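You operate a simulated robot arm through the tools that you are given. There is no shell and no other tool. Be economical: measure what you need, move in short steps, check, and stop when the job is done.

Carry out the task below with a simulated two-armed robot. There is one attempt and no reset: what you move stays moved.

## Task
Wipe the smudge off the lower shelf with the oven rag.
Fine: the oven is locked out and stays so; pull the shelf out first; rag back on mat two, shelf in, door left open. Where these are worked on the way, their far stop is far enough and under half their travel is too little: lower shelf. What is to be rubbed or washed off counts as gone when no trace of it is left.
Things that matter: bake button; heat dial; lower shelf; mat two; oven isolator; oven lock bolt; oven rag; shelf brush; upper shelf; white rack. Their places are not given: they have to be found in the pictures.

Only the result counts: the job must be done as asked and must still hold three seconds after the hand-in. Knocking over, shifting, dropping, spilling or breaking anything else fails it.

## Robot
Two 7-joint arms with fingered hands on one trunk that stands fixed in place. Base frame: the origin is at the foot of the trunk, x ahead of it, y to its left, z up. Units: mm, rad, N and s.
The left shoulder is at [30, 136, 1055], the right one opposite. Payload 5 kg a hand.
The tool frame of a hand sits at the grasp point between the pads (the TCP): z along the fingers, y along the line on which they close. The tips reach 42 mm beyond it. The gripper opens to 208 mm. The gripper's body begins 119 mm behind the TCP. The gripper is a hand of 4 fingers: y runs from the thumb to the fingers, the wrist lies at [0, 0, -332] in the tool frame.
Orientation is told as [roll, pitch, yaw] about the base's x, y, z axes, in that order, counted from this pose: with the fingers straight down and closing along the base's y, the tool's x points along the base's -x, its y along +y and its z along -z.

## Interface
- The arms move only by the tool servo_tool. It takes "left_moves", "right_moves" or both (then of equal length, played together; a hand with none holds still); each is a list of rows, each a list of 6 numbers: the shift along the base's x, y, z in units of 40 mm (1.0 is 40 mm), then the turn, a rotation vector about the base's x, y, z in units of 5 degrees (1.0 is 5 degrees). In form: [[tx, ty, tz, ax, ay, az], ...]. A call has 1 to 20 rows; each row shifts and turns the commanded pose from where the row before left it. A call with a number of a shift or a turn outside -1 to 1 is refused whole. A row lasts 0.2 s, in which the tool goes at most 50 mm and 0.15 rad; a call with a longer step from one row to the next is refused whole. A pose out of reach is approached as far as the arm can. The call stops where the force on the tool passes 40 N (or 10 N more than at its start, if that is more) or the arm is blocked; 0.2 s more then pass. In this call time passes only in rows, and 0.2 s behind the last. The reply holds the time, the measured pose of the TCP, the force on the tool along the base axes, the opening and the grip force, in the units named above and with some noise, with the torque about the TCP (base axes, N m) and any sound that the robot's microphone picked up.
- Cameras (640 x 400 px; columns grow to the right, rows downward): "scene" is now at [36.4, -25, 1773.3]; the picture's right is [-0.33, -0.95, 0.00], its down [-0.78, 0.27, -0.57] and it looks along [0.54, -0.18, -0.82] (base axes); focal length 214 px, centre (320, 200). "left" rides on the left gripper at [-101, 0, -145] in its tool frame; the picture's right is [0.00, -1.00, 0.00], its down [0.82, 0.00, -0.57] and it looks along [0.57, 0.00, 0.82] (tool axes); focal length 261 px, centre (320, 200). "right" rides on the right gripper at [101, 0, -145] in its tool frame; the picture's right is [0.00, 1.00, 0.00], its down [-0.82, 0.00, -0.57] and it looks along [-0.57, 0.00, 0.82] (tool axes); focal length 261 px, centre (320, 200).
- snapshot(camera): a new picture of that camera. It takes no simulated time.
- lift_body(by): slides the trunk up (or, below 0, down) by that many mm; the arms and the scene camera ride with it, the base frame stays. It gives what a move gives, with no picture.
- set_fingers(finger1, finger2, finger3, thumb_bend, hand): sets how far each is bent, from 0 (flat) to 100 (curled in); at 30 the hand is open as for a grip, at 70 the pads meet at the TCP. One left out holds its place. A second passes; each finger stops where it meets its share of the squeeze, and holds until it gets a number again. It is the only way to open and close the hand. It gives what a move gives, with no picture; readings hold the bend of each and the force on the fingers (four entries, about 0 where the hand has none), thumb and palm.
- aim_head(pan, tilt): turns the head with the scene camera to pan (to the left, within 2.496 rad either way) and tilt (down, from -0.506 to 1.204), counted from straight ahead of the robot. It gives what a move gives.
- probe_pixels(camera, pixels): for up to 12 pixels [column, row] of the newest picture of that camera ("zoom" is the newest enlarged one), the place [x, y, z] in the base frame of the surface seen there, good to about 2 mm. It takes no simulated time.
- inspect(camera, box): a new picture of the part [left, top, right, bottom] of that camera's present view, enlarged. It takes no simulated time.
- finish_job(): hands the job in; it is judged then, once.

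Go step by step. Measure first, check grasps and placings, and put right what went wrong. The budget is 80 turns and 56 pictures, counting those below and the enlarged ones. Unless the task says otherwise, let go and move clear before handing in, and close with one line.

The tools are called after ">>>" as a command line: name --argument value ..., lists and objects as JSON in quotes. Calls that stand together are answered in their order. servo_tool: Moves the arms, as the interface text tells. Its arguments: {"type":"object","properties":{"left_moves":{"type":"array","items":{"type":"array","items":{"type":"number"}}},"right_moves":{"type":"array","items":{"type":"array","items":{"type":"number"}}}},"required":[]} The other tools are called the same way: lift_body (by) slides the trunk up or down; set_fingers (finger1, finger2, finger3, thumb_bend, hand) moves the fingers one by one; aim_head (pan, tilt) turns the head that bears the scene camera; snapshot (camera) takes a picture; probe_pixels (camera, pixels) gives the place of the surface under pixels of a picture; inspect (camera, box) takes an enlarged picture of a part of a camera's view; finish_job () hands the job in.

At the start:

```text
time_s: 0.0
left_tcp_pos: [646.2, 90.3, 1053.1]
left_tool_rot: [-0.001, 0.001, 0.0]
left_contact_force: [0.5, 0.3, -0.2]
left_torque: [-0.04, -0.01, 0.01]
left_grip_width: 207.5
left_grasp_force: 0.1
left_shape: jaw
left_bend: [30.0, 30.0, 30.0, 30.0]
left_finger forces: [0.1, 0.0, 0.0, 0.0, 0.0, 0.1]
right_tcp_pos: [561.7, -331.7, 1039.1]
right_tool_rot: [0.0, -0.001, 0.001]
right_contact_force: [-0.6, -0.5, -0.2]
right_torque: [-0.03, 0.0, 0.01]
right_grip_width: 207.7
right_grasp_force: 0.1
right_shape: jaw
right_bend: [30.0, 30.0, 30.0, 30.0]
right_finger forces: [0.1, 0.0, 0.1, 0.1, 0.0, 0.0]
trunk travel left (down, up): [-75.0, 415.0]
head pan, tilt: [-0.332, 0.969]
```

scene: 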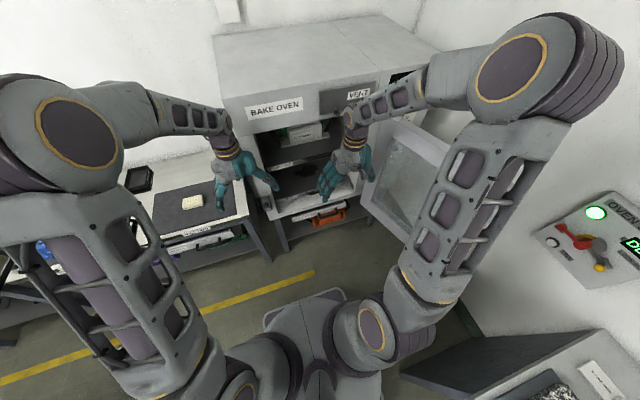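
right: 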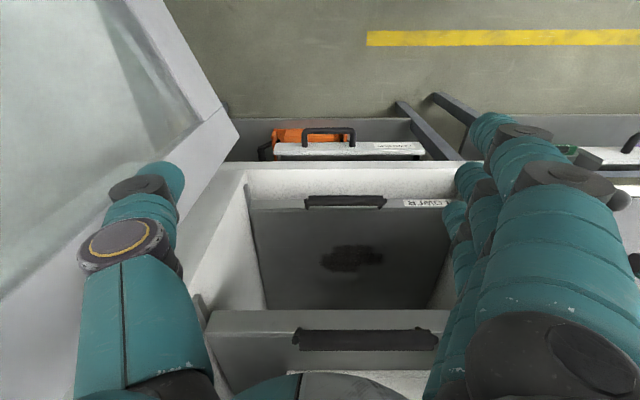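
left: 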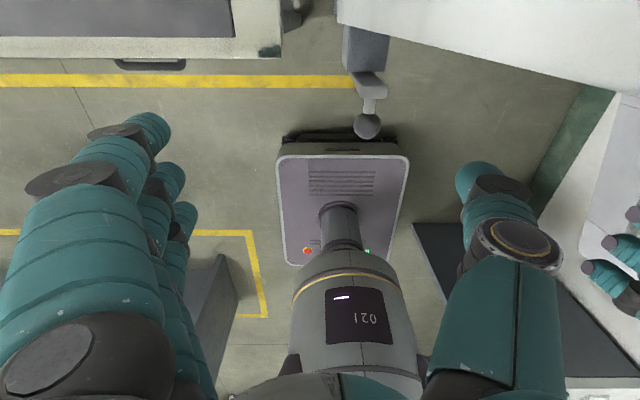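

The oven is ahead with its door open, and the smudge shows on the lower shelf at about (350,258) in the right picture. I will enlarge the scene view around the oven and look to both sides.

>>> inspect --camera "scene" --box '[200, 60, 440, 250]'

>>> inspect --camera "scene" --box '[520, 180, 640, 300]'

>>> inspect --camera "scene" --box '[100, 140, 280, 270]'

```text
2.11 times, centred on (320, 155) of scene
```

zoom: 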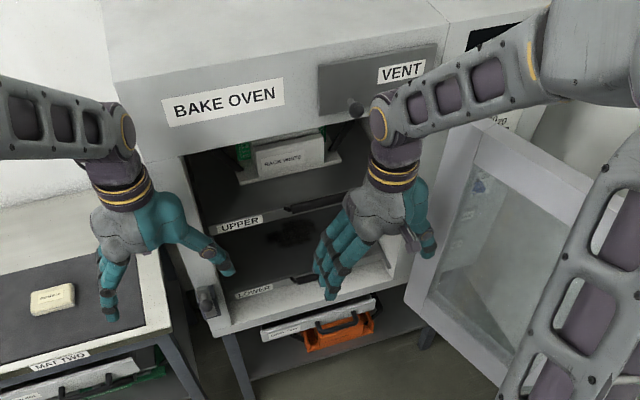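

```text
3.33 times, centred on (580, 240) of scene
```

zoom: 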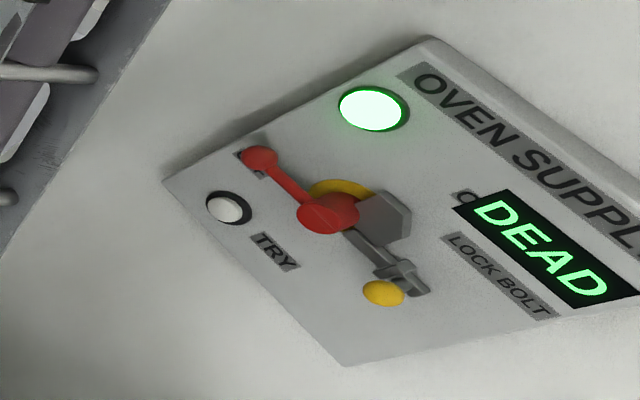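

```text
3.08 times, centred on (190, 205) of scene
```

zoom: 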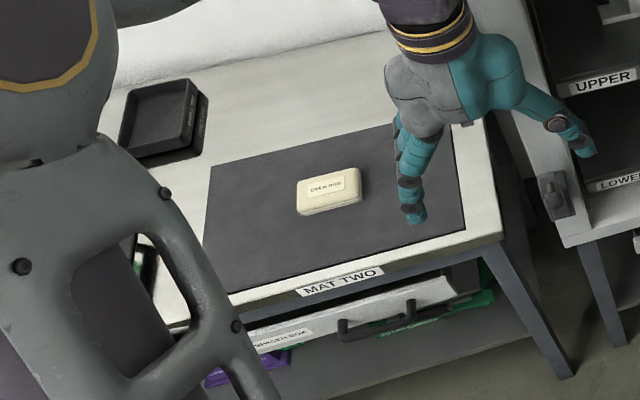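

The supply panel reads DEAD with a green lamp and the bolt appears in, so it needs no touch. Now I measure the rag, mat, shelf and smudge.

>>> probe_pixels --camera "zoom" --pixels '[[330, 190], [298, 185], [360, 172], [304, 215], [360, 200], [212, 168], [240, 288], [464, 228], [450, 125], [555, 195], [165, 110], [500, 232]]'

>>> probe_pixels --camera "right" --pixels '[[345, 197], [310, 200], [382, 203], [345, 212], [350, 258], [322, 258], [382, 256], [345, 247], [350, 272], [365, 332], [300, 318], [420, 205]]'

>>> probe_pixels --camera "right" --pixels '[[250, 203], [262, 300], [440, 210], [425, 300], [345, 180], [235, 175], [215, 290], [235, 135], [320, 150], [150, 250], [345, 130], [365, 350]]'

```text
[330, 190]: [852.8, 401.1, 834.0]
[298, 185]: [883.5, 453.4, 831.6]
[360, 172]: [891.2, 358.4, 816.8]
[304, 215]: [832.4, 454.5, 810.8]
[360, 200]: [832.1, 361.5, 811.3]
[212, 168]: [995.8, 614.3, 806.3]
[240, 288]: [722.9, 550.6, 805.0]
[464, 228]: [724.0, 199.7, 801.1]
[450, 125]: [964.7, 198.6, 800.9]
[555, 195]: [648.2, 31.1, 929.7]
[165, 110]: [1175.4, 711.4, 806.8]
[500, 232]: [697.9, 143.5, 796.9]
```

```text
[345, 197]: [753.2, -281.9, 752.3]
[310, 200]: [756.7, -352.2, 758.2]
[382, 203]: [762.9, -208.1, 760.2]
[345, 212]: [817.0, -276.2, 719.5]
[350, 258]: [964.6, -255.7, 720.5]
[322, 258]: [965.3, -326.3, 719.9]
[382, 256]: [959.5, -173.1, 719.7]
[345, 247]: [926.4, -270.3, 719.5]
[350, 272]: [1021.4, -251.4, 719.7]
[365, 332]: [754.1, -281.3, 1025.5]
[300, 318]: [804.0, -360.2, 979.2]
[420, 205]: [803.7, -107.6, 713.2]
```

```text
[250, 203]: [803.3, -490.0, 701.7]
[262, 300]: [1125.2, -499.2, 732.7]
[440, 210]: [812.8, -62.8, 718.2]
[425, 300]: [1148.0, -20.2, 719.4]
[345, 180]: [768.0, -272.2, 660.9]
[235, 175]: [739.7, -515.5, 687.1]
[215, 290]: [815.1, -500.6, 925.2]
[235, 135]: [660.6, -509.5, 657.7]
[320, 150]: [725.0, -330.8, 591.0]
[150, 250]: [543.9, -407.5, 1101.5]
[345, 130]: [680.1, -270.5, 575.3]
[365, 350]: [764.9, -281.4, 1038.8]
```

Shelf surface is at z≈720 with its handle near (754, -280, 755), front edge x≈803; the upper handle is right above. I enlarge the handles to learn their shape.

>>> inspect --camera "right" --box '[230, 170, 450, 310]'

>>> inspect --camera "scene" --box '[255, 120, 375, 220]'

```text
2.86 times, centred on (340, 240) of right
```

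zoom: 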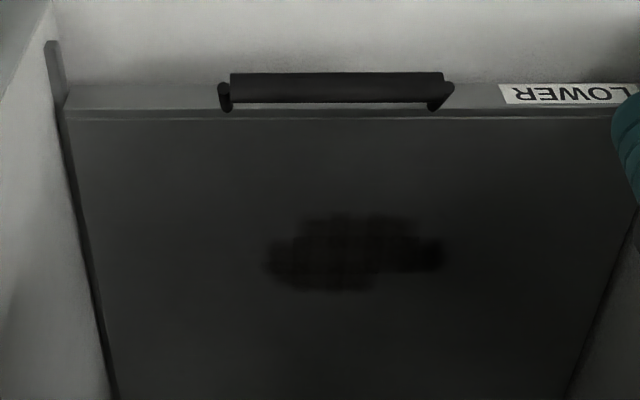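

```text
4.00 times, centred on (315, 170) of scene
```

zoom: 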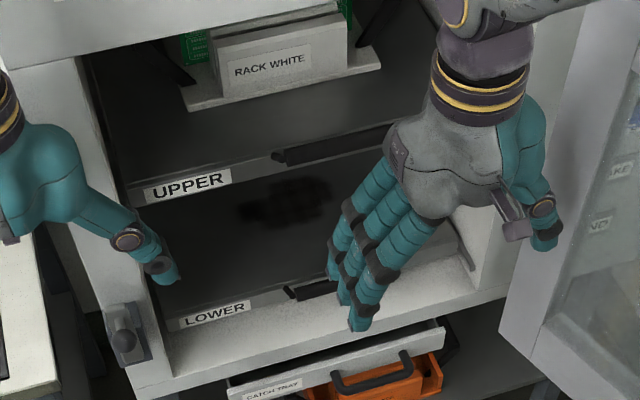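

The handles are bars along y, protruding about 50 mm. I yaw the right hand by -90° so it closes along x, drawing back a bit and left.

>>> servo_tool --right_moves '[[-0.1, 0.07, 0, 0, 0, -1], [-0.1, 0.07, 0, 0, 0, -1], [-0.1, 0.07, 0, 0, 0, -1], [-0.1, 0.07, 0, 0, 0, -1], [-0.1, 0.07, 0, 0, 0, -1], [-0.1, 0.07, 0, 0, 0, -1], [-0.1, 0.07, 0, 0, 0, -1], [-0.1, 0.07, 0, 0, 0, -1], [-0.1, 0.07, 0, 0, 0, -1], [-0.1, 0.07, 0, 0, 0, -1], [-0.1, 0.07, 0, 0, 0, -1], [-0.1, 0.07, 0, 0, 0, -1], [-0.1, 0.07, 0, 0, 0, -1], [-0.1, 0.07, 0, 0, 0, -1], [-0.1, 0.07, 0, 0, 0, -1], [-0.1, 0.07, 0, 0, 0, -1], [-0.1, 0.07, 0, 0, 0, -1], [-0.1, 0.07, 0, 0, 0, -1]]'

```text
time_s: 3.8
left_tcp_pos: [646.4, 90.1, 1052.7]
left_tool_rot: [-0.001, -0.001, 0.0]
left_contact_force: [0.1, 0.9, -1.5]
left_torque: [0.03, -0.02, -0.02]
left_grip_width: 207.6
left_grasp_force: 0.1
left_shape: jaw
left_bend: [30.0, 30.0, 30.0, 30.0]
left_finger forces: [0.0, 0.0, 0.1, 0.0, 0.1, 0.1]
right_tcp_pos: [488.0, -279.6, 1039.0]
right_tool_rot: [-0.001, 0.002, -1.572]
right_contact_force: [0.9, -0.2, 0.0]
right_torque: [0.01, -0.03, -0.02]
right_grip_width: 207.7
right_grasp_force: 0.1
right_shape: jaw
right_bend: [30.0, 30.0, 30.0, 30.0]
right_finger forces: [0.0, 0.0, 0.0, 0.1, 0.1, 0.0]
trunk travel left (down, up): [-75.0, 415.0]
head pan, tilt: [-0.332, 0.969]
```

The yaw worked. Now I tilt the fingers 45° forward and descend in front of the handle.

>>> servo_tool --right_moves '[[0.28, 0, -0.47, 0, -0.9, 0], [0.28, 0, -0.47, 0, -0.9, 0], [0.28, 0, -0.47, 0, -0.9, 0], [0.28, 0, -0.47, 0, -0.9, 0], [0.28, 0, -0.47, 0, -0.9, 0], [0.28, 0, -0.47, 0, -0.9, 0], [0.28, 0, -0.47, 0, -0.9, 0], [0.28, 0, -0.47, 0, -0.9, 0], [0.28, 0, -0.47, 0, -0.9, 0], [0.28, 0, -0.47, 0, -0.9, 0]]'

>>> snapshot --camera "right"

>>> inspect --camera "scene" --box '[240, 100, 440, 230]'

```text
time_s: 6.0
left_tcp_pos: [645.7, 87.8, 1053.3]
left_tool_rot: [0.001, 0.0, -0.001]
left_contact_force: [0.2, -0.6, -0.2]
left_torque: [0.08, 0.03, 0.0]
left_grip_width: 207.7
left_grasp_force: 0.1
left_shape: jaw
left_bend: [30.0, 30.0, 30.0, 30.0]
left_finger forces: [0.0, 0.1, 0.1, 0.0, 0.0, 0.0]
right_tcp_pos: [603.1, -280.2, 853.2]
right_tool_rot: [0.787, 0.001, -1.57]
right_contact_force: [0.3, 0.4, 0.5]
right_torque: [-0.02, 0.07, -0.01]
right_grip_width: 208.2
right_grasp_force: 0.1
right_shape: jaw
right_bend: [30.0, 30.0, 30.0, 30.0]
right_finger forces: [0.0, 0.0, 0.0, 0.1, 0.1, 0.1]
trunk travel left (down, up): [-75.0, 415.0]
head pan, tilt: [-0.332, 0.969]
```

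```text
47 pictures are left
```

right: 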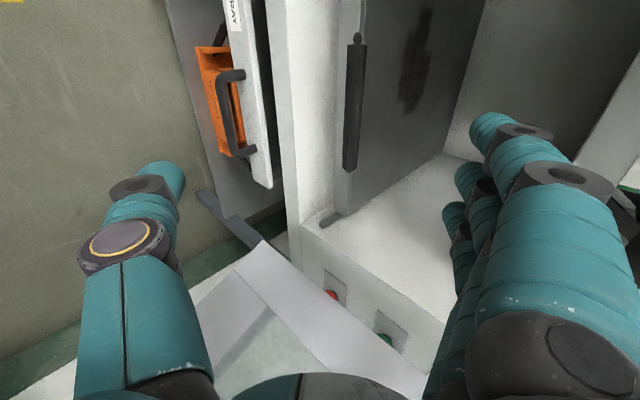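

```text
3.08 times, centred on (340, 165) of scene
```

zoom: 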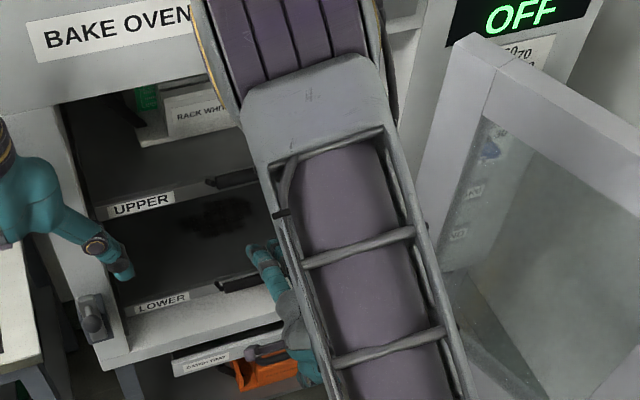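

The handle now shows side-on at cols 343-366, rows 35-170; the display reads OFF. I probe its profile.

>>> probe_pixels --camera "right" --pixels '[[355, 110], [346, 110], [363, 110], [350, 165], [357, 38], [373, 110], [342, 200], [365, 190], [325, 110], [300, 110], [358, 60], [350, 140]]'

>>> inspect --camera "right" --box '[260, 10, 460, 230]'

```text
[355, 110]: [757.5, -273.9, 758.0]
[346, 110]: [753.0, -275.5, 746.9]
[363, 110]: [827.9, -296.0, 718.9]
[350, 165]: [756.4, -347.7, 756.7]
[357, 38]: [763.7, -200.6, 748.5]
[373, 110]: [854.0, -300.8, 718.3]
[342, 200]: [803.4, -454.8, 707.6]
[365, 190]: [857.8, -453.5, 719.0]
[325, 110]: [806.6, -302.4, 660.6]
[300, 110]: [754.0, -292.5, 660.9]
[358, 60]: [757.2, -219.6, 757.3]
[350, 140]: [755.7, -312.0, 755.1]
```

```text
1.82 times, centred on (360, 120) of right
```

zoom: 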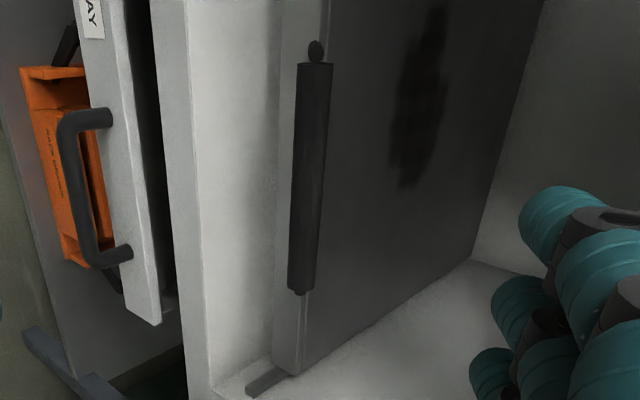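

The bar spans about x 752-772, z 738-758, y -350..-208, with a ledge below at z 661. I part-close the hand, then approach along the finger direction.

>>> set_fingers --hand "right" --finger1 50 --finger2 50 --finger3 50 --thumb_bend 50

>>> servo_tool --right_moves '[[0.65, 0, 0, 0, 0, 0], [0.65, 0, 0, 0, 0, 0], [0.5, 0, -0.5, 0, 0, 0], [0.5, 0, -0.5, 0, 0, 0], [0.5, 0, -0.5, 0, 0, 0], [0.4, 0, -0.4, 0, 0, 0]]'

>>> snapshot --camera "right"

```text
time_s: 7.0
left_tcp_pos: [644.9, 90.3, 1053.0]
left_tool_rot: [0.001, 0.0, -0.001]
left_contact_force: [0.7, -0.5, -0.3]
left_torque: [-0.01, -0.03, -0.01]
left_grip_width: 207.9
left_grasp_force: 0.1
left_shape: jaw
left_bend: [30.0, 30.0, 30.0, 30.0]
left_finger forces: [0.0, 0.1, 0.0, 0.0, 0.1, 0.0]
right_tcp_pos: [602.5, -280.2, 853.5]
right_tool_rot: [0.787, 0.002, -1.57]
right_contact_force: [0.2, -0.6, 0.3]
right_torque: [-0.03, 0.03, 0.0]
right_grip_width: 121.8
right_grasp_force: 0.1
right_shape: fingers
right_bend: [50.0, 50.0, 50.0, 50.0]
right_finger forces: [0.0, 0.1, 0.0, 0.0, 0.0, 0.0]
trunk travel left (down, up): [-75.0, 415.0]
head pan, tilt: [-0.332, 0.969]
```

```text
time_s: 8.4
left_tcp_pos: [646.2, 90.1, 1052.0]
left_tool_rot: [0.001, 0.001, 0.0]
left_contact_force: [0.6, -0.2, 0.3]
left_torque: [0.0, 0.04, 0.01]
left_grip_width: 208.0
left_grasp_force: 0.0
left_shape: jaw
left_bend: [30.0, 30.0, 30.0, 30.0]
left_finger forces: [0.1, 0.1, 0.0, 0.0, 0.0, 0.1]
right_tcp_pos: [729.1, -279.3, 773.1]
right_tool_rot: [0.783, -0.001, -1.571]
right_contact_force: [0.7, 0.2, -0.2]
right_torque: [-0.03, 0.04, 0.03]
right_grip_width: 121.0
right_grasp_force: 0.1
right_shape: fingers
right_bend: [50.0, 50.0, 50.0, 50.0]
right_finger forces: [0.1, 0.1, 0.0, 0.0, 0.1, 0.1]
trunk travel left (down, up): [-75.0, 415.0]
head pan, tilt: [-0.332, 0.969]
```

```text
44 pictures are left
```

right: 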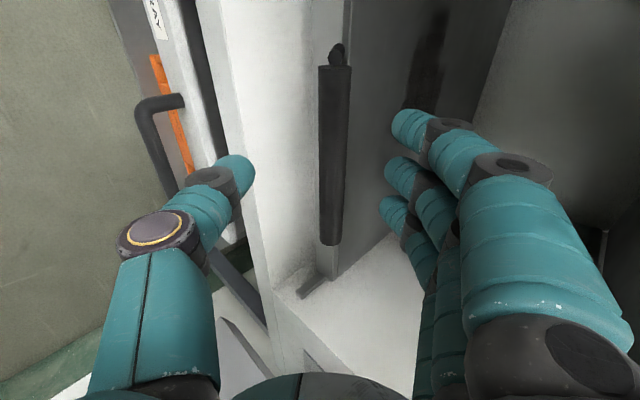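

The bar lies between thumb and fingers; no contact yet. I go in the last 38 mm and close.

>>> servo_tool --right_moves '[[0.35, 0, -0.25, 0, 0, 0], [0.35, 0, -0.25, 0, 0, 0]]'

>>> set_fingers --hand "right" --finger1 72 --finger2 72 --finger3 72 --thumb_bend 72

>>> snapshot --camera "right"

```text
time_s: 9.0
left_tcp_pos: [645.7, 89.4, 1052.7]
left_tool_rot: [0.001, 0.0, -0.002]
left_contact_force: [-0.4, 0.8, -0.7]
left_torque: [0.04, -0.02, 0.02]
left_grip_width: 207.8
left_grasp_force: 0.0
left_shape: jaw
left_bend: [30.0, 30.0, 30.0, 30.0]
left_finger forces: [0.1, 0.1, 0.1, 0.1, 0.0, 0.0]
right_tcp_pos: [756.8, -281.1, 754.1]
right_tool_rot: [0.786, 0.001, -1.572]
right_contact_force: [-0.3, 0.6, -0.5]
right_torque: [-0.03, 0.02, 0.0]
right_grip_width: 121.3
right_grasp_force: 0.1
right_shape: fingers
right_bend: [50.0, 50.0, 50.0, 50.0]
right_finger forces: [0.0, 0.1, 0.1, 0.0, 0.0, 0.0]
trunk travel left (down, up): [-75.0, 415.0]
head pan, tilt: [-0.332, 0.969]
```

```text
time_s: 10.0
left_tcp_pos: [646.9, 89.6, 1052.7]
left_tool_rot: [0.0, -0.001, 0.001]
left_contact_force: [0.3, 0.0, 1.5]
left_torque: [-0.01, -0.01, 0.0]
left_grip_width: 207.9
left_grasp_force: 0.1
left_shape: jaw
left_bend: [30.0, 30.0, 30.0, 30.0]
left_finger forces: [0.0, 0.0, 0.0, 0.0, 0.0, 0.0]
right_tcp_pos: [758.1, -280.3, 753.4]
right_tool_rot: [0.782, -0.001, -1.572]
right_contact_force: [3.2, 0.8, -6.4]
right_torque: [-0.01, -0.03, 0.0]
right_grip_width: 32.2
right_grasp_force: 10.4
right_shape: fingers
right_bend: [71.0, 71.0, 71.0, 69.0]
right_finger forces: [3.6, 3.6, 3.6, 0.0, 9.9, 0.1]
trunk travel left (down, up): [-75.0, 415.0]
head pan, tilt: [-0.332, 0.969]
```

```text
43 pictures are left
```

right: 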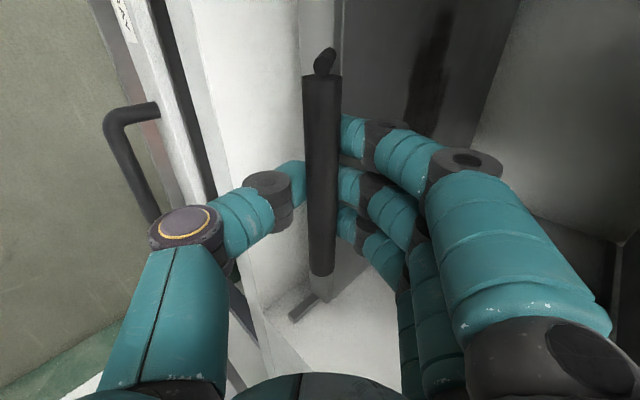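

The bar is held between thumb and three fingers (10 N). I tighten and pull straight out 60 mm as a trial.

>>> set_fingers --hand "right" --finger1 85 --finger2 85 --finger3 85 --thumb_bend 85

>>> servo_tool --right_moves '[[-0.25, 0, 0, 0, 0, 0], [-0.25, 0, 0, 0, 0, 0], [-0.5, 0, 0, 0, 0, 0], [-0.5, 0, 0, 0, 0, 0]]'

>>> snapshot --camera "right"

```text
time_s: 11.0
left_tcp_pos: [645.9, 89.2, 1051.5]
left_tool_rot: [0.0, 0.002, -0.001]
left_contact_force: [-0.3, -0.2, -0.3]
left_torque: [-0.02, -0.05, -0.02]
left_grip_width: 207.5
left_grasp_force: 0.1
left_shape: jaw
left_bend: [30.0, 30.0, 30.0, 30.0]
left_finger forces: [0.1, 0.0, 0.1, 0.1, 0.0, 0.0]
right_tcp_pos: [757.4, -279.9, 753.3]
right_tool_rot: [0.783, 0.001, -1.573]
right_contact_force: [0.5, 1.8, -15.2]
right_torque: [0.03, -0.29, -0.03]
right_grip_width: 27.6
right_grasp_force: 20.4
right_shape: fingers
right_bend: [75.0, 75.0, 75.0, 80.0]
right_finger forces: [6.6, 6.5, 6.6, 0.1, 21.1, 0.0]
trunk travel left (down, up): [-75.0, 415.0]
head pan, tilt: [-0.332, 0.969]
```

```text
time_s: 12.0
left_tcp_pos: [646.0, 89.9, 1051.3]
left_tool_rot: [0.003, 0.001, 0.0]
left_contact_force: [-0.2, -0.4, 0.3]
left_torque: [0.0, -0.03, 0.0]
left_grip_width: 208.1
left_grasp_force: 0.2
left_shape: jaw
left_bend: [30.0, 30.0, 30.0, 30.0]
left_finger forces: [0.0, 0.0, 0.1, 0.0, 0.1, 0.1]
right_tcp_pos: [697.5, -280.6, 753.9]
right_tool_rot: [0.781, 0.002, -1.571]
right_contact_force: [-1.6, 7.0, -20.8]
right_torque: [0.11, -0.33, -0.02]
right_grip_width: 27.4
right_grasp_force: 20.3
right_shape: fingers
right_bend: [75.0, 75.0, 75.0, 80.0]
right_finger forces: [6.3, 6.2, 6.2, 0.0, 22.8, 0.1]
trunk travel left (down, up): [-75.0, 415.0]
head pan, tilt: [-0.332, 0.969]
```

```text
42 pictures are left
```

right: 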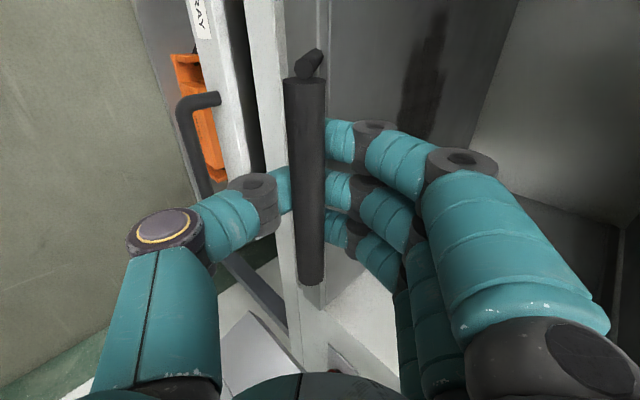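

The shelf follows. I continue the pull 120 mm and straighten the hand a little as it comes.

>>> servo_tool --right_moves '[[-0.5, 0, 0, 0, 0, 0], [-0.5, 0, 0, 0, 0, 0], [-0.5, 0, 0, 0, 0, 0], [-0.5, 0, 0, 0, 0.3, 0], [-0.5, 0, 0, 0, 0.3, 0], [-0.5, 0, 0, 0, 0.3, 0]]'

>>> servo_tool --right_moves '[[-0.5, 0, 0, 0, 0.3, 0], [-0.5, 0, 0, 0, 0.3, 0], [-0.5, 0, 0, 0, 0.3, 0], [-0.5, 0, 0, 0, 0.3, 0]]'

>>> snapshot --camera "scene"

```text
time_s: 13.4
left_tcp_pos: [646.3, 89.8, 1052.7]
left_tool_rot: [-0.001, 0.002, -0.001]
left_contact_force: [0.1, 0.5, 0.1]
left_torque: [-0.02, -0.02, 0.03]
left_grip_width: 207.8
left_grasp_force: 0.0
left_shape: jaw
left_bend: [30.0, 30.0, 30.0, 30.0]
left_finger forces: [0.1, 0.0, 0.0, 0.0, 0.0, 0.1]
right_tcp_pos: [577.3, -278.8, 755.3]
right_tool_rot: [0.704, 0.002, -1.572]
right_contact_force: [-2.4, -0.5, -35.7]
right_torque: [0.01, -0.62, 0.07]
right_grip_width: 28.6
right_grasp_force: 23.8
right_shape: fingers
right_bend: [75.0, 75.0, 75.0, 79.0]
right_finger forces: [5.6, 5.7, 5.7, 0.1, 31.0, 0.0]
trunk travel left (down, up): [-75.0, 415.0]
head pan, tilt: [-0.332, 0.969]
```

```text
time_s: 14.4
left_tcp_pos: [645.9, 89.0, 1053.5]
left_tool_rot: [0.001, 0.002, 0.0]
left_contact_force: [-0.2, -0.4, -0.4]
left_torque: [0.01, 0.01, -0.03]
left_grip_width: 207.8
left_grasp_force: 0.1
left_shape: jaw
left_bend: [30.0, 30.0, 30.0, 30.0]
left_finger forces: [0.0, 0.0, 0.0, 0.0, 0.0, 0.1]
right_tcp_pos: [499.0, -280.2, 755.0]
right_tool_rot: [0.597, -0.001, -1.573]
right_contact_force: [-1.5, 0.8, -30.5]
right_torque: [-0.02, -0.75, 0.02]
right_grip_width: 29.2
right_grasp_force: 26.3
right_shape: fingers
right_bend: [75.0, 75.0, 75.0, 78.0]
right_finger forces: [5.5, 5.5, 5.6, 0.0, 35.9, 0.0]
trunk travel left (down, up): [-75.0, 415.0]
head pan, tilt: [-0.332, 0.969]
```

```text
41 pictures are left
```

scene: 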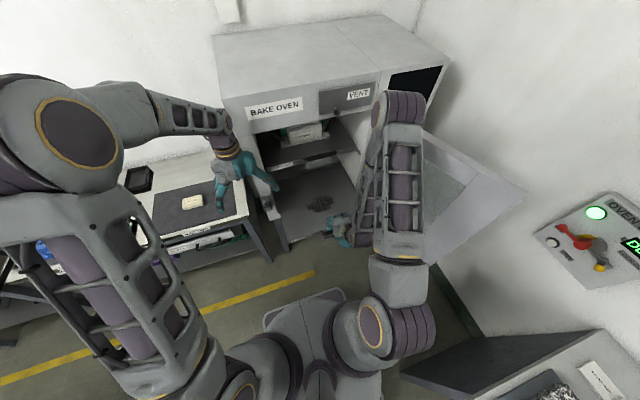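

The shelf is out 259 mm with no stop yet. I relieve the slight upward push and keep pulling.

>>> servo_tool --right_moves '[[-0.4, 0, -0.05, 0, 0.3, 0], [-0.4, 0, -0.05, 0, 0.3, 0], [-0.4, 0, 0, 0, 0.3, 0], [-0.4, 0, 0, 0, 0.3, 0]]'

>>> snapshot --camera "right"

```text
time_s: 15.4
left_tcp_pos: [645.2, 89.6, 1053.4]
left_tool_rot: [0.0, 0.001, 0.0]
left_contact_force: [-0.2, 0.2, -0.5]
left_torque: [0.04, 0.01, 0.01]
left_grip_width: 207.8
left_grasp_force: 0.1
left_shape: jaw
left_bend: [30.0, 30.0, 30.0, 30.0]
left_finger forces: [0.0, 0.1, 0.0, 0.0, 0.0, 0.0]
right_tcp_pos: [458.5, -290.0, 733.5]
right_tool_rot: [0.498, -0.001, -1.572]
right_contact_force: [1.1, -0.5, 0.4]
right_torque: [0.01, 0.02, 0.0]
right_grip_width: 23.3
right_grasp_force: 0.4
right_shape: fingers
right_bend: [77.0, 76.0, 77.0, 80.0]
right_finger forces: [0.3, 0.0, 0.3, 0.1, 0.1, 0.1]
right hand out of reach, approached as far as the arm can: row 1, 2, 3, 4
trunk travel left (down, up): [-75.0, 415.0]
head pan, tilt: [-0.332, 0.969]
```

```text
40 pictures are left
```

right: 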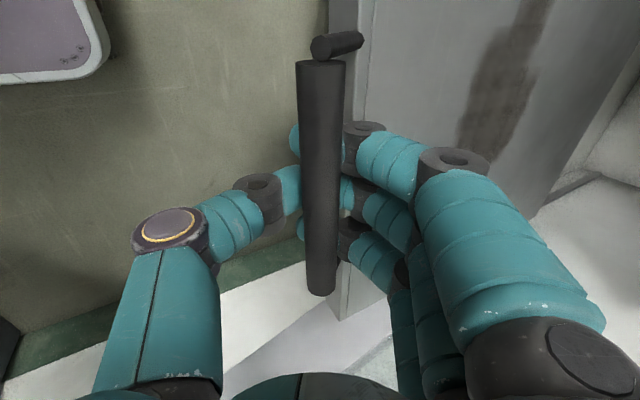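

The arm reached its fold limit and the hand slipped loose about 20 mm lower. I probe how far the shelf is out and where the smudge is now.

>>> probe_pixels --camera "right" --pixels '[[320, 100], [320, 250], [335, 40], [368, 60], [470, 140], [495, 80], [520, 30], [355, 20], [430, 60], [345, 310]]'

>>> inspect --camera "scene" --box '[250, 130, 410, 260]'

```text
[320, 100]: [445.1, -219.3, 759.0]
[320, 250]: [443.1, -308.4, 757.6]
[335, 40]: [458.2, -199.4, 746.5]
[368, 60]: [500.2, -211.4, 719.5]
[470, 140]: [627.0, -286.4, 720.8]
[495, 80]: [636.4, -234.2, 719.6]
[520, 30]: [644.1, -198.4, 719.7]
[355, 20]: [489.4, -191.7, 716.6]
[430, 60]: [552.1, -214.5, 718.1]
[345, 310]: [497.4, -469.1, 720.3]
```

```text
3.08 times, centred on (330, 195) of scene
```

zoom: 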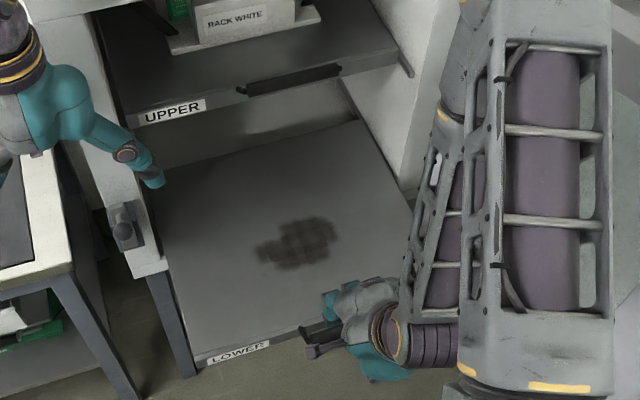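

The front is now at x≈490, so the shelf is out about 313 mm, and the smudge lies near x 600-710, well clear. I free the hand: thumb open, fingers eased, then lift.

>>> set_fingers --hand "right" --finger1 66 --finger2 66 --finger3 66 --thumb_bend 30

>>> servo_tool --right_moves '[[0.3, 0, 0.2, 0, 0, 0], [0.2, 0, 0.3, 0, 0, 0]]'

>>> snapshot --camera "right"

```text
time_s: 16.4
left_tcp_pos: [645.8, 90.9, 1053.3]
left_tool_rot: [0.0, 0.001, 0.001]
left_contact_force: [0.7, 0.1, 0.4]
left_torque: [0.0, -0.03, 0.0]
left_grip_width: 207.9
left_grasp_force: 0.0
left_shape: jaw
left_bend: [30.0, 30.0, 30.0, 30.0]
left_finger forces: [0.0, 0.0, 0.1, 0.0, 0.0, 0.1]
right_tcp_pos: [459.6, -288.7, 732.1]
right_tool_rot: [0.496, 0.0, -1.572]
right_contact_force: [1.5, -0.5, 0.1]
right_torque: [0.01, -0.01, 0.01]
right_grip_width: 131.9
right_grasp_force: 1.1
right_shape: fingers
right_bend: [66.0, 66.0, 66.0, 30.0]
right_finger forces: [0.3, 0.3, 0.3, 0.0, 0.0, 0.0]
trunk travel left (down, up): [-75.0, 415.0]
head pan, tilt: [-0.332, 0.969]
```

```text
time_s: 17.0
left_tcp_pos: [644.5, 90.2, 1053.1]
left_tool_rot: [0.001, 0.0, 0.0]
left_contact_force: [0.7, -0.1, 0.8]
left_torque: [-0.01, -0.04, 0.01]
left_grip_width: 207.8
left_grasp_force: 0.1
left_shape: jaw
left_bend: [30.0, 30.0, 30.0, 30.0]
left_finger forces: [0.1, 0.0, 0.0, 0.1, 0.0, 0.0]
right_tcp_pos: [481.9, -288.3, 752.3]
right_tool_rot: [0.498, 0.001, -1.569]
right_contact_force: [-0.3, 0.9, -0.1]
right_torque: [0.0, 0.01, 0.02]
right_grip_width: 131.1
right_grasp_force: 0.1
right_shape: fingers
right_bend: [66.0, 66.0, 66.0, 30.0]
right_finger forces: [0.0, 0.0, 0.0, 0.0, 0.0, 0.0]
trunk travel left (down, up): [-75.0, 415.0]
head pan, tilt: [-0.332, 0.969]
```

```text
38 pictures are left
```

right: 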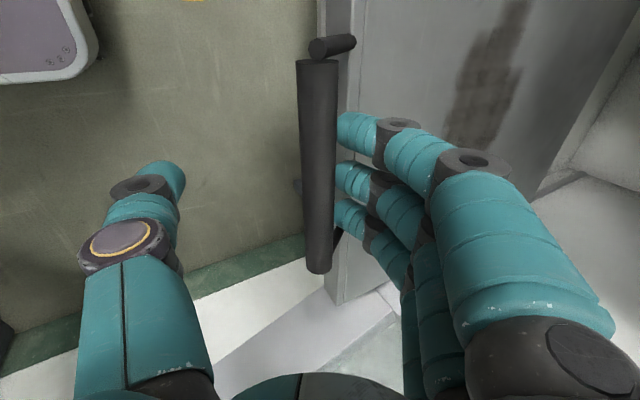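

The fingers are free of the bar. I lift the right hand straight up, then look at the door's position to find parking room.

>>> servo_tool --right_moves '[[0, 0, 0.5, 0, 0, 0], [0, 0, 0.5, 0, 0, 0], [0, 0, 1, 0, 0, 0], [0, 0, 1, 0, 0.9, 0], [0, 0, 1, 0, 0.9, 0], [0, 0, 1, 0, 0.9, 0], [0, 0, 1, 0, 0.9, 0], [0, 0, 1, 0, 0.9, 0], [0, 0, 0.5, 0, 0.9, 0]]'

>>> snapshot --camera "scene"

```text
time_s: 19.0
left_tcp_pos: [645.8, 89.0, 1053.4]
left_tool_rot: [-0.001, -0.001, 0.001]
left_contact_force: [-0.7, -0.4, 0.7]
left_torque: [0.05, 0.05, 0.02]
left_grip_width: 207.8
left_grasp_force: 0.1
left_shape: jaw
left_bend: [30.0, 30.0, 30.0, 30.0]
left_finger forces: [0.0, 0.0, 0.0, 0.0, 0.0, 0.0]
right_tcp_pos: [503.4, -298.2, 1043.0]
right_tool_rot: [0.024, 0.0, -1.572]
right_contact_force: [0.8, 0.2, -0.7]
right_torque: [0.01, 0.06, -0.02]
right_grip_width: 131.6
right_grasp_force: 0.2
right_shape: fingers
right_bend: [66.0, 66.0, 66.0, 30.0]
right_finger forces: [0.0, 0.0, 0.0, 0.0, 0.0, 0.0]
right hand out of reach, approached as far as the arm can: row 2, 3
trunk travel left (down, up): [-75.0, 415.0]
head pan, tilt: [-0.332, 0.969]
```

```text
37 pictures are left
```

scene: 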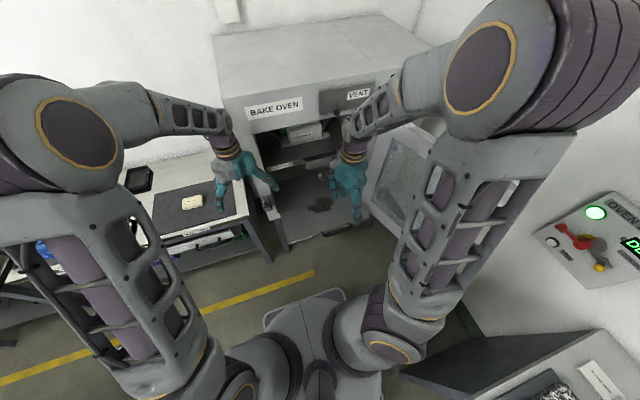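

The right arm is up. I probe the door edge, right-hand wall and panel to choose a parking spot.

>>> probe_pixels --camera "scene" --pixels '[[385, 150], [375, 200], [410, 135], [405, 220], [600, 160], [580, 240], [545, 230], [430, 125], [480, 365], [500, 290], [330, 205], [313, 205]]'

```text
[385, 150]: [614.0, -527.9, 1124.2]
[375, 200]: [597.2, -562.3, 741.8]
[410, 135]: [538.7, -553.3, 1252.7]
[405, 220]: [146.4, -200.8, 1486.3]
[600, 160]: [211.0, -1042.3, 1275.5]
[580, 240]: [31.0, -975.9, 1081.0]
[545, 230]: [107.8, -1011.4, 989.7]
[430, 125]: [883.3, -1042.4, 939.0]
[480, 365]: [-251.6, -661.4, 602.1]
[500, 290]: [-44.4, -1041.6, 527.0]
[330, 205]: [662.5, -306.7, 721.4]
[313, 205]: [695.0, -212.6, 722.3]
```

Door runs beyond y≈-530 and the free space is x<400. I park the right hand back and right at about (330,-430,1040), and begin moving the left hand toward the rag at (860,406).

>>> servo_tool --right_moves '[[-0.54, -0.41, 0, 0, 0, 0], [-0.54, -0.41, 0, 0, 0, 0], [-0.54, -0.41, 0, 0, 0, 0], [-0.54, -0.41, 0, 0, 0, 0], [-0.54, -0.41, 0, 0, 0, 0], [-0.54, -0.41, 0, 0, 0, 0], [-0.54, -0.41, 0, 0, 0, 0], [-0.54, -0.41, 0, 0, 0, 0]]' --left_moves '[[0.5, 0.9, 0, 0, 0, 0], [0.5, 0.9, 0, 0, 0, 0], [0.5, 0.9, 0, 0, 0, 0], [0.5, 0.9, 0, 0, 0, 0], [0.5, 0.9, 0, 0, 0, 0], [0.5, 0.9, 0, 0, 0, 0], [0.5, 0.9, 0, 0, 0, 0], [0.5, 0.9, 0, 0, 0, 0]]'

>>> snapshot --camera "scene"

>>> snapshot --camera "left"

```text
time_s: 20.8
left_tcp_pos: [804.0, 376.9, 1050.7]
left_tool_rot: [-0.002, 0.001, 0.0]
left_contact_force: [0.4, -0.6, 0.8]
left_torque: [-0.06, 0.01, -0.01]
left_grip_width: 207.9
left_grasp_force: 0.0
left_shape: jaw
left_bend: [30.0, 30.0, 30.0, 30.0]
left_finger forces: [0.0, 0.0, 0.1, 0.0, 0.0, 0.1]
right_tcp_pos: [331.9, -428.7, 1045.3]
right_tool_rot: [0.024, -0.002, -1.568]
right_contact_force: [0.1, 0.5, 0.2]
right_torque: [-0.1, 0.02, 0.01]
right_grip_width: 131.7
right_grasp_force: 0.1
right_shape: fingers
right_bend: [66.0, 66.0, 66.0, 30.0]
right_finger forces: [0.0, 0.0, 0.1, 0.0, 0.0, 0.0]
trunk travel left (down, up): [-75.0, 415.0]
head pan, tilt: [-0.332, 0.969]
```

```text
36 pictures are left
```

scene: 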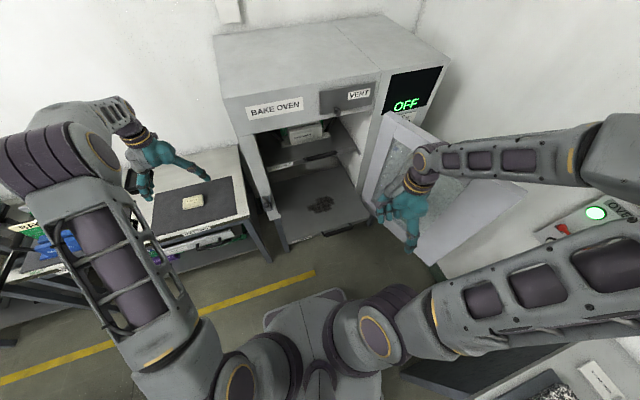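

```text
35 pictures are left
```

left: 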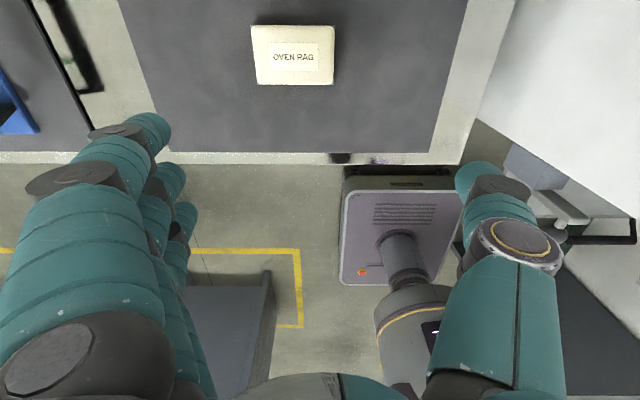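

The left hand is near the rag, seen at (295,55) in the left picture. I probe its edges for the grasp.

>>> probe_pixels --camera "left" --pixels '[[295, 40], [254, 55], [333, 55], [295, 28], [295, 70], [293, 84], [240, 60], [255, 30], [333, 30], [258, 82], [332, 82], [345, 60]]'

```text
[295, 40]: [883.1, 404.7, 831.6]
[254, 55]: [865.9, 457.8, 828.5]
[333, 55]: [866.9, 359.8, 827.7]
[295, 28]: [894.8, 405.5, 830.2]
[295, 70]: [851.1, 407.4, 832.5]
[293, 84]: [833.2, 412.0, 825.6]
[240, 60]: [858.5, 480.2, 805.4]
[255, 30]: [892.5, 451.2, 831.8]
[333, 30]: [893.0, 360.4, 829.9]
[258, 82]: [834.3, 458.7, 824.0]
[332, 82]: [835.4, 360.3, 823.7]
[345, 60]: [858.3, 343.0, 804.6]
```

Rag spans x 832-897, y 359-458, z 805-832. I move above it and descend to z≈872 with the hand wide open.

>>> servo_tool --left_moves '[[0.5, 0.26, 0, 0, 0, 0], [0.5, 0.26, 0, 0, 0, 0], [0.5, 0.26, 0, 0, 0, 0], [0, 0, -0.9, 0, 0, 0], [0, 0, -0.9, 0, 0, 0], [0, 0, -0.9, 0, 0, 0], [0, 0, -0.9, 0, 0, 0], [0, 0, -0.85, 0, 0, 0]]'

>>> set_fingers --hand "left" --finger1 48 --finger2 48 --finger3 48 --thumb_bend 48

>>> snapshot --camera "left"

```text
time_s: 22.6
left_tcp_pos: [864.3, 411.2, 874.5]
left_tool_rot: [0.001, -0.001, -0.002]
left_contact_force: [0.5, 0.1, 1.3]
left_torque: [-0.05, 0.1, -0.02]
left_grip_width: 208.0
left_grasp_force: 0.0
left_shape: jaw
left_bend: [30.0, 30.0, 30.0, 30.0]
left_finger forces: [0.0, 0.0, 0.0, 0.1, 0.0, 0.0]
right_tcp_pos: [332.5, -429.5, 1044.2]
right_tool_rot: [0.027, 0.0, -1.57]
right_contact_force: [1.0, 0.1, -0.1]
right_torque: [-0.04, 0.05, 0.0]
right_grip_width: 131.3
right_grasp_force: 0.0
right_shape: fingers
right_bend: [66.0, 66.0, 66.0, 30.0]
right_finger forces: [0.0, 0.0, 0.1, 0.0, 0.0, 0.0]
trunk travel left (down, up): [-75.0, 415.0]
head pan, tilt: [-0.332, 0.969]
```

```text
time_s: 23.6
left_tcp_pos: [863.4, 411.5, 875.4]
left_tool_rot: [0.0, 0.001, 0.001]
left_contact_force: [-0.2, -0.7, 0.1]
left_torque: [0.04, 0.02, -0.01]
left_grip_width: 132.2
left_grasp_force: 0.1
left_shape: fingers
left_bend: [48.0, 48.0, 48.0, 48.0]
left_finger forces: [0.0, 0.0, 0.1, 0.0, 0.1, 0.1]
right_tcp_pos: [332.5, -428.5, 1044.2]
right_tool_rot: [0.026, 0.002, -1.569]
right_contact_force: [0.2, -0.4, 0.0]
right_torque: [0.04, -0.01, 0.0]
right_grip_width: 131.8
right_grasp_force: 0.1
right_shape: fingers
right_bend: [66.0, 66.0, 66.0, 30.0]
right_finger forces: [0.0, 0.0, 0.0, 0.0, 0.0, 0.0]
trunk travel left (down, up): [-75.0, 415.0]
head pan, tilt: [-0.332, 0.969]
```

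```text
34 pictures are left
```

left: 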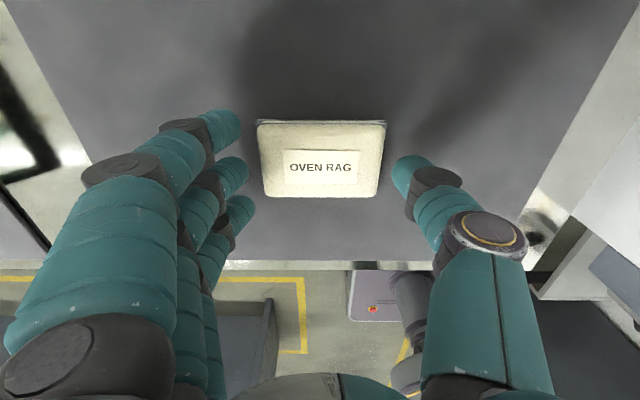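

The rag is centred between thumb (405,170) and fingers (235,170). I check the fingertip heights by probing.

>>> probe_pixels --camera "left" --pixels '[[232, 118], [240, 168], [245, 205], [398, 172], [405, 160], [320, 180]]'

```text
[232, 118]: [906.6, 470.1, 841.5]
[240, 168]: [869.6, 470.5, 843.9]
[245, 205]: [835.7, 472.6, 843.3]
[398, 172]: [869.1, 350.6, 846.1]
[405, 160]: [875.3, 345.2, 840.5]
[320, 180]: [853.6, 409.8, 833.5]
```

Tips are at about z 833-842 now. I descend 23 mm and close gently on the rag.

>>> servo_tool --left_moves '[[0, -0.05, -0.3, 0, 0, 0], [0, -0.03, -0.28, 0, 0, 0]]'

>>> set_fingers --hand "left" --finger1 60 --finger2 60 --finger3 60 --thumb_bend 60

>>> snapshot --camera "left"

```text
time_s: 24.4
left_tcp_pos: [865.5, 408.4, 857.8]
left_tool_rot: [0.002, -0.007, 0.001]
left_contact_force: [-7.3, 1.1, 18.6]
left_torque: [-0.91, 0.98, -0.55]
left_grip_width: 132.5
left_grasp_force: 10.1
left_shape: fingers
left_bend: [48.0, 48.0, 48.0, 48.0]
left_finger forces: [0.0, 0.2, 4.0, 0.0, 14.2, 0.0]
right_tcp_pos: [331.4, -430.1, 1045.3]
right_tool_rot: [0.027, 0.0, -1.571]
right_contact_force: [0.4, 1.2, -1.1]
right_torque: [-0.02, 0.02, -0.01]
right_grip_width: 131.8
right_grasp_force: 0.1
right_shape: fingers
right_bend: [66.0, 66.0, 66.0, 30.0]
right_finger forces: [0.1, 0.1, 0.0, 0.1, 0.1, 0.1]
trunk travel left (down, up): [-75.0, 415.0]
head pan, tilt: [-0.332, 0.969]
stopped in row 2 (left hand): the force on the tool passed its limit at 44 N (the readings are from after the stop); the commanded pose is now the measured one
```

```text
time_s: 25.4
left_tcp_pos: [866.3, 407.7, 858.8]
left_tool_rot: [0.002, -0.007, 0.001]
left_contact_force: [5.9, 2.5, 29.0]
left_torque: [1.0, 0.01, -0.26]
left_grip_width: 111.0
left_grasp_force: 31.6
left_shape: fingers
left_bend: [54.0, 52.0, 51.0, 55.0]
left_finger forces: [11.4, 15.6, 12.7, 0.0, 23.2, 0.0]
right_tcp_pos: [330.5, -430.1, 1044.4]
right_tool_rot: [0.029, -0.001, -1.571]
right_contact_force: [0.1, 0.5, 0.1]
right_torque: [0.01, 0.0, -0.01]
right_grip_width: 131.6
right_grasp_force: 0.0
right_shape: fingers
right_bend: [66.0, 66.0, 66.0, 30.0]
right_finger forces: [0.1, 0.0, 0.0, 0.1, 0.0, 0.0]
trunk travel left (down, up): [-75.0, 415.0]
head pan, tilt: [-0.332, 0.969]
```

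```text
33 pictures are left
```

left: 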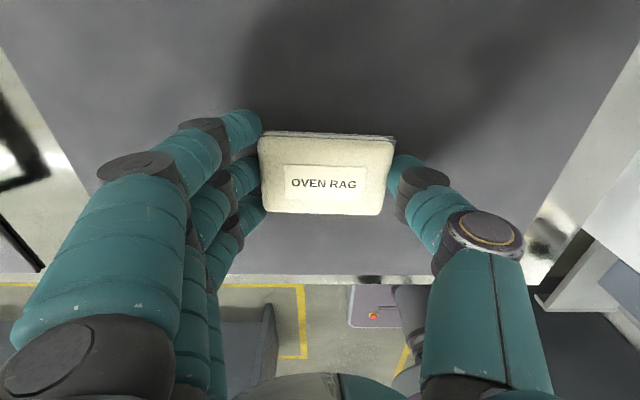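

The tips touched the mat at TCP z≈858, so I re-grip a little higher to leave the rag's underside proud of the fingertips.

>>> set_fingers --hand "left" --finger1 48 --finger2 48 --finger3 48 --thumb_bend 48

>>> servo_tool --left_moves '[[0, 0, 0.18, 0, 0, 0]]'

>>> set_fingers --hand "left" --finger1 62 --finger2 62 --finger3 62 --thumb_bend 62

>>> snapshot --camera "left"

```text
time_s: 26.1
left_tcp_pos: [866.2, 410.3, 858.5]
left_tool_rot: [0.0, -0.011, 0.003]
left_contact_force: [-3.9, 2.6, 13.8]
left_torque: [-1.0, 0.3, -0.31]
left_grip_width: 129.1
left_grasp_force: 7.5
left_shape: fingers
left_bend: [48.0, 48.0, 48.0, 48.0]
left_finger forces: [0.0, 0.0, 0.0, 0.0, 13.6, 0.1]
right_tcp_pos: [331.2, -429.5, 1044.5]
right_tool_rot: [0.028, 0.001, -1.572]
right_contact_force: [-0.8, 0.4, -0.5]
right_torque: [-0.01, 0.01, 0.0]
right_grip_width: 131.6
right_grasp_force: 0.0
right_shape: fingers
right_bend: [66.0, 66.0, 66.0, 30.0]
right_finger forces: [0.0, 0.0, 0.0, 0.1, 0.1, 0.0]
trunk travel left (down, up): [-75.0, 415.0]
head pan, tilt: [-0.332, 0.969]
stopped (left hand): the force on the tool passed its limit at 41 N (the readings are from after the stop); the commanded pose is now the measured one
```

```text
time_s: 26.5
left_tcp_pos: [865.8, 406.9, 864.4]
left_tool_rot: [0.002, -0.008, 0.0]
left_contact_force: [0.1, -0.4, 0.1]
left_torque: [0.0, -0.05, -0.02]
left_grip_width: 130.1
left_grasp_force: 0.1
left_shape: fingers
left_bend: [48.0, 48.0, 48.0, 48.0]
left_finger forces: [0.0, 0.0, 0.0, 0.0, 0.1, 0.0]
right_tcp_pos: [331.6, -429.8, 1044.8]
right_tool_rot: [0.027, 0.001, -1.571]
right_contact_force: [0.0, 0.9, 0.2]
right_torque: [-0.01, -0.03, 0.02]
right_grip_width: 131.7
right_grasp_force: 0.1
right_shape: fingers
right_bend: [66.0, 66.0, 66.0, 30.0]
right_finger forces: [0.0, 0.0, 0.0, 0.0, 0.1, 0.0]
trunk travel left (down, up): [-75.0, 415.0]
head pan, tilt: [-0.332, 0.969]
```

```text
time_s: 27.5
left_tcp_pos: [865.2, 409.1, 864.1]
left_tool_rot: [0.001, -0.009, 0.0]
left_contact_force: [-0.6, -0.1, 1.0]
left_torque: [-0.11, 0.03, -0.05]
left_grip_width: 103.9
left_grasp_force: 42.3
left_shape: fingers
left_bend: [55.0, 52.0, 54.0, 55.0]
left_finger forces: [28.0, 6.6, 29.2, 0.0, 20.5, 0.1]
right_tcp_pos: [331.1, -430.5, 1045.4]
right_tool_rot: [0.026, 0.0, -1.571]
right_contact_force: [-0.2, 0.0, -0.4]
right_torque: [-0.02, -0.02, 0.0]
right_grip_width: 131.4
right_grasp_force: 0.1
right_shape: fingers
right_bend: [66.0, 66.0, 66.0, 30.0]
right_finger forces: [0.0, 0.1, 0.1, 0.0, 0.0, 0.0]
trunk travel left (down, up): [-75.0, 415.0]
head pan, tilt: [-0.332, 0.969]
```

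```text
32 pictures are left
```

left: 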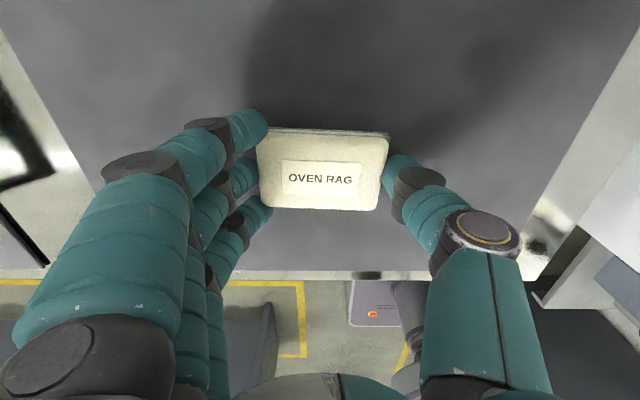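

Firm grip with about 42 N and no load on the tool. I lift 120 mm and check that the rag comes along.

>>> servo_tool --left_moves '[[0, 0, 0.5, 0, 0, 0], [0, 0, 0.5, 0, 0, 0], [0, 0, 1, 0, 0, 0], [0, 0, 1, 0, 0, 0]]'

>>> snapshot --camera "left"

```text
time_s: 28.5
left_tcp_pos: [865.1, 409.8, 987.0]
left_tool_rot: [0.0, -0.007, 0.001]
left_contact_force: [-0.2, -0.1, -1.6]
left_torque: [0.05, -0.05, 0.02]
left_grip_width: 104.0
left_grasp_force: 43.2
left_shape: fingers
left_bend: [55.0, 52.0, 54.0, 55.0]
left_finger forces: [29.7, 6.7, 30.5, 0.0, 19.9, 0.0]
right_tcp_pos: [331.1, -429.0, 1044.9]
right_tool_rot: [0.025, 0.0, -1.571]
right_contact_force: [-0.5, -0.6, -0.9]
right_torque: [0.03, -0.05, 0.0]
right_grip_width: 131.7
right_grasp_force: 0.1
right_shape: fingers
right_bend: [66.0, 66.0, 66.0, 30.0]
right_finger forces: [0.1, 0.0, 0.0, 0.0, 0.0, 0.0]
trunk travel left (down, up): [-75.0, 415.0]
head pan, tilt: [-0.332, 0.969]
```

```text
31 pictures are left
```

left: 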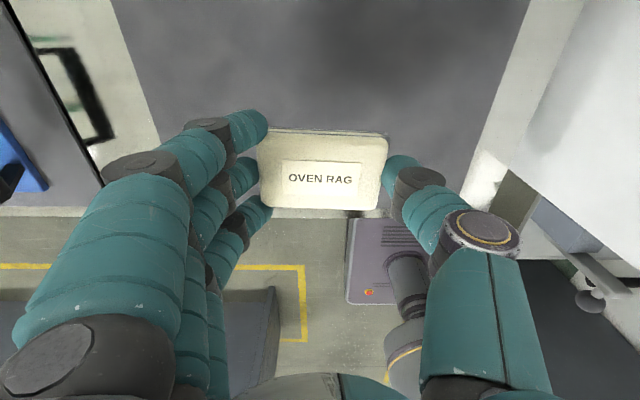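

The rag is lifted securely. I measure the smudge's extents and the oven front before crossing over.

>>> inspect --camera "scene" --box '[240, 120, 400, 250]'

```text
3.08 times, centred on (320, 185) of scene
```

zoom: 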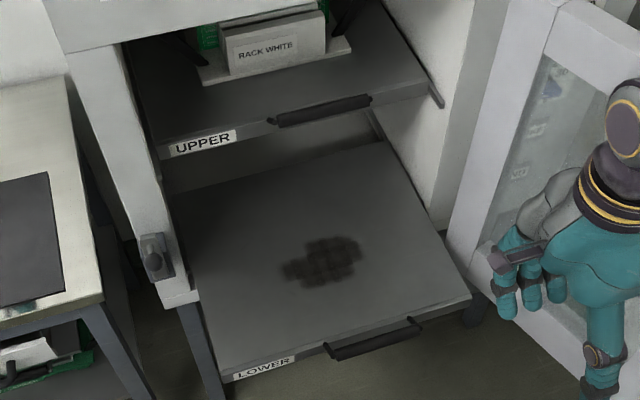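

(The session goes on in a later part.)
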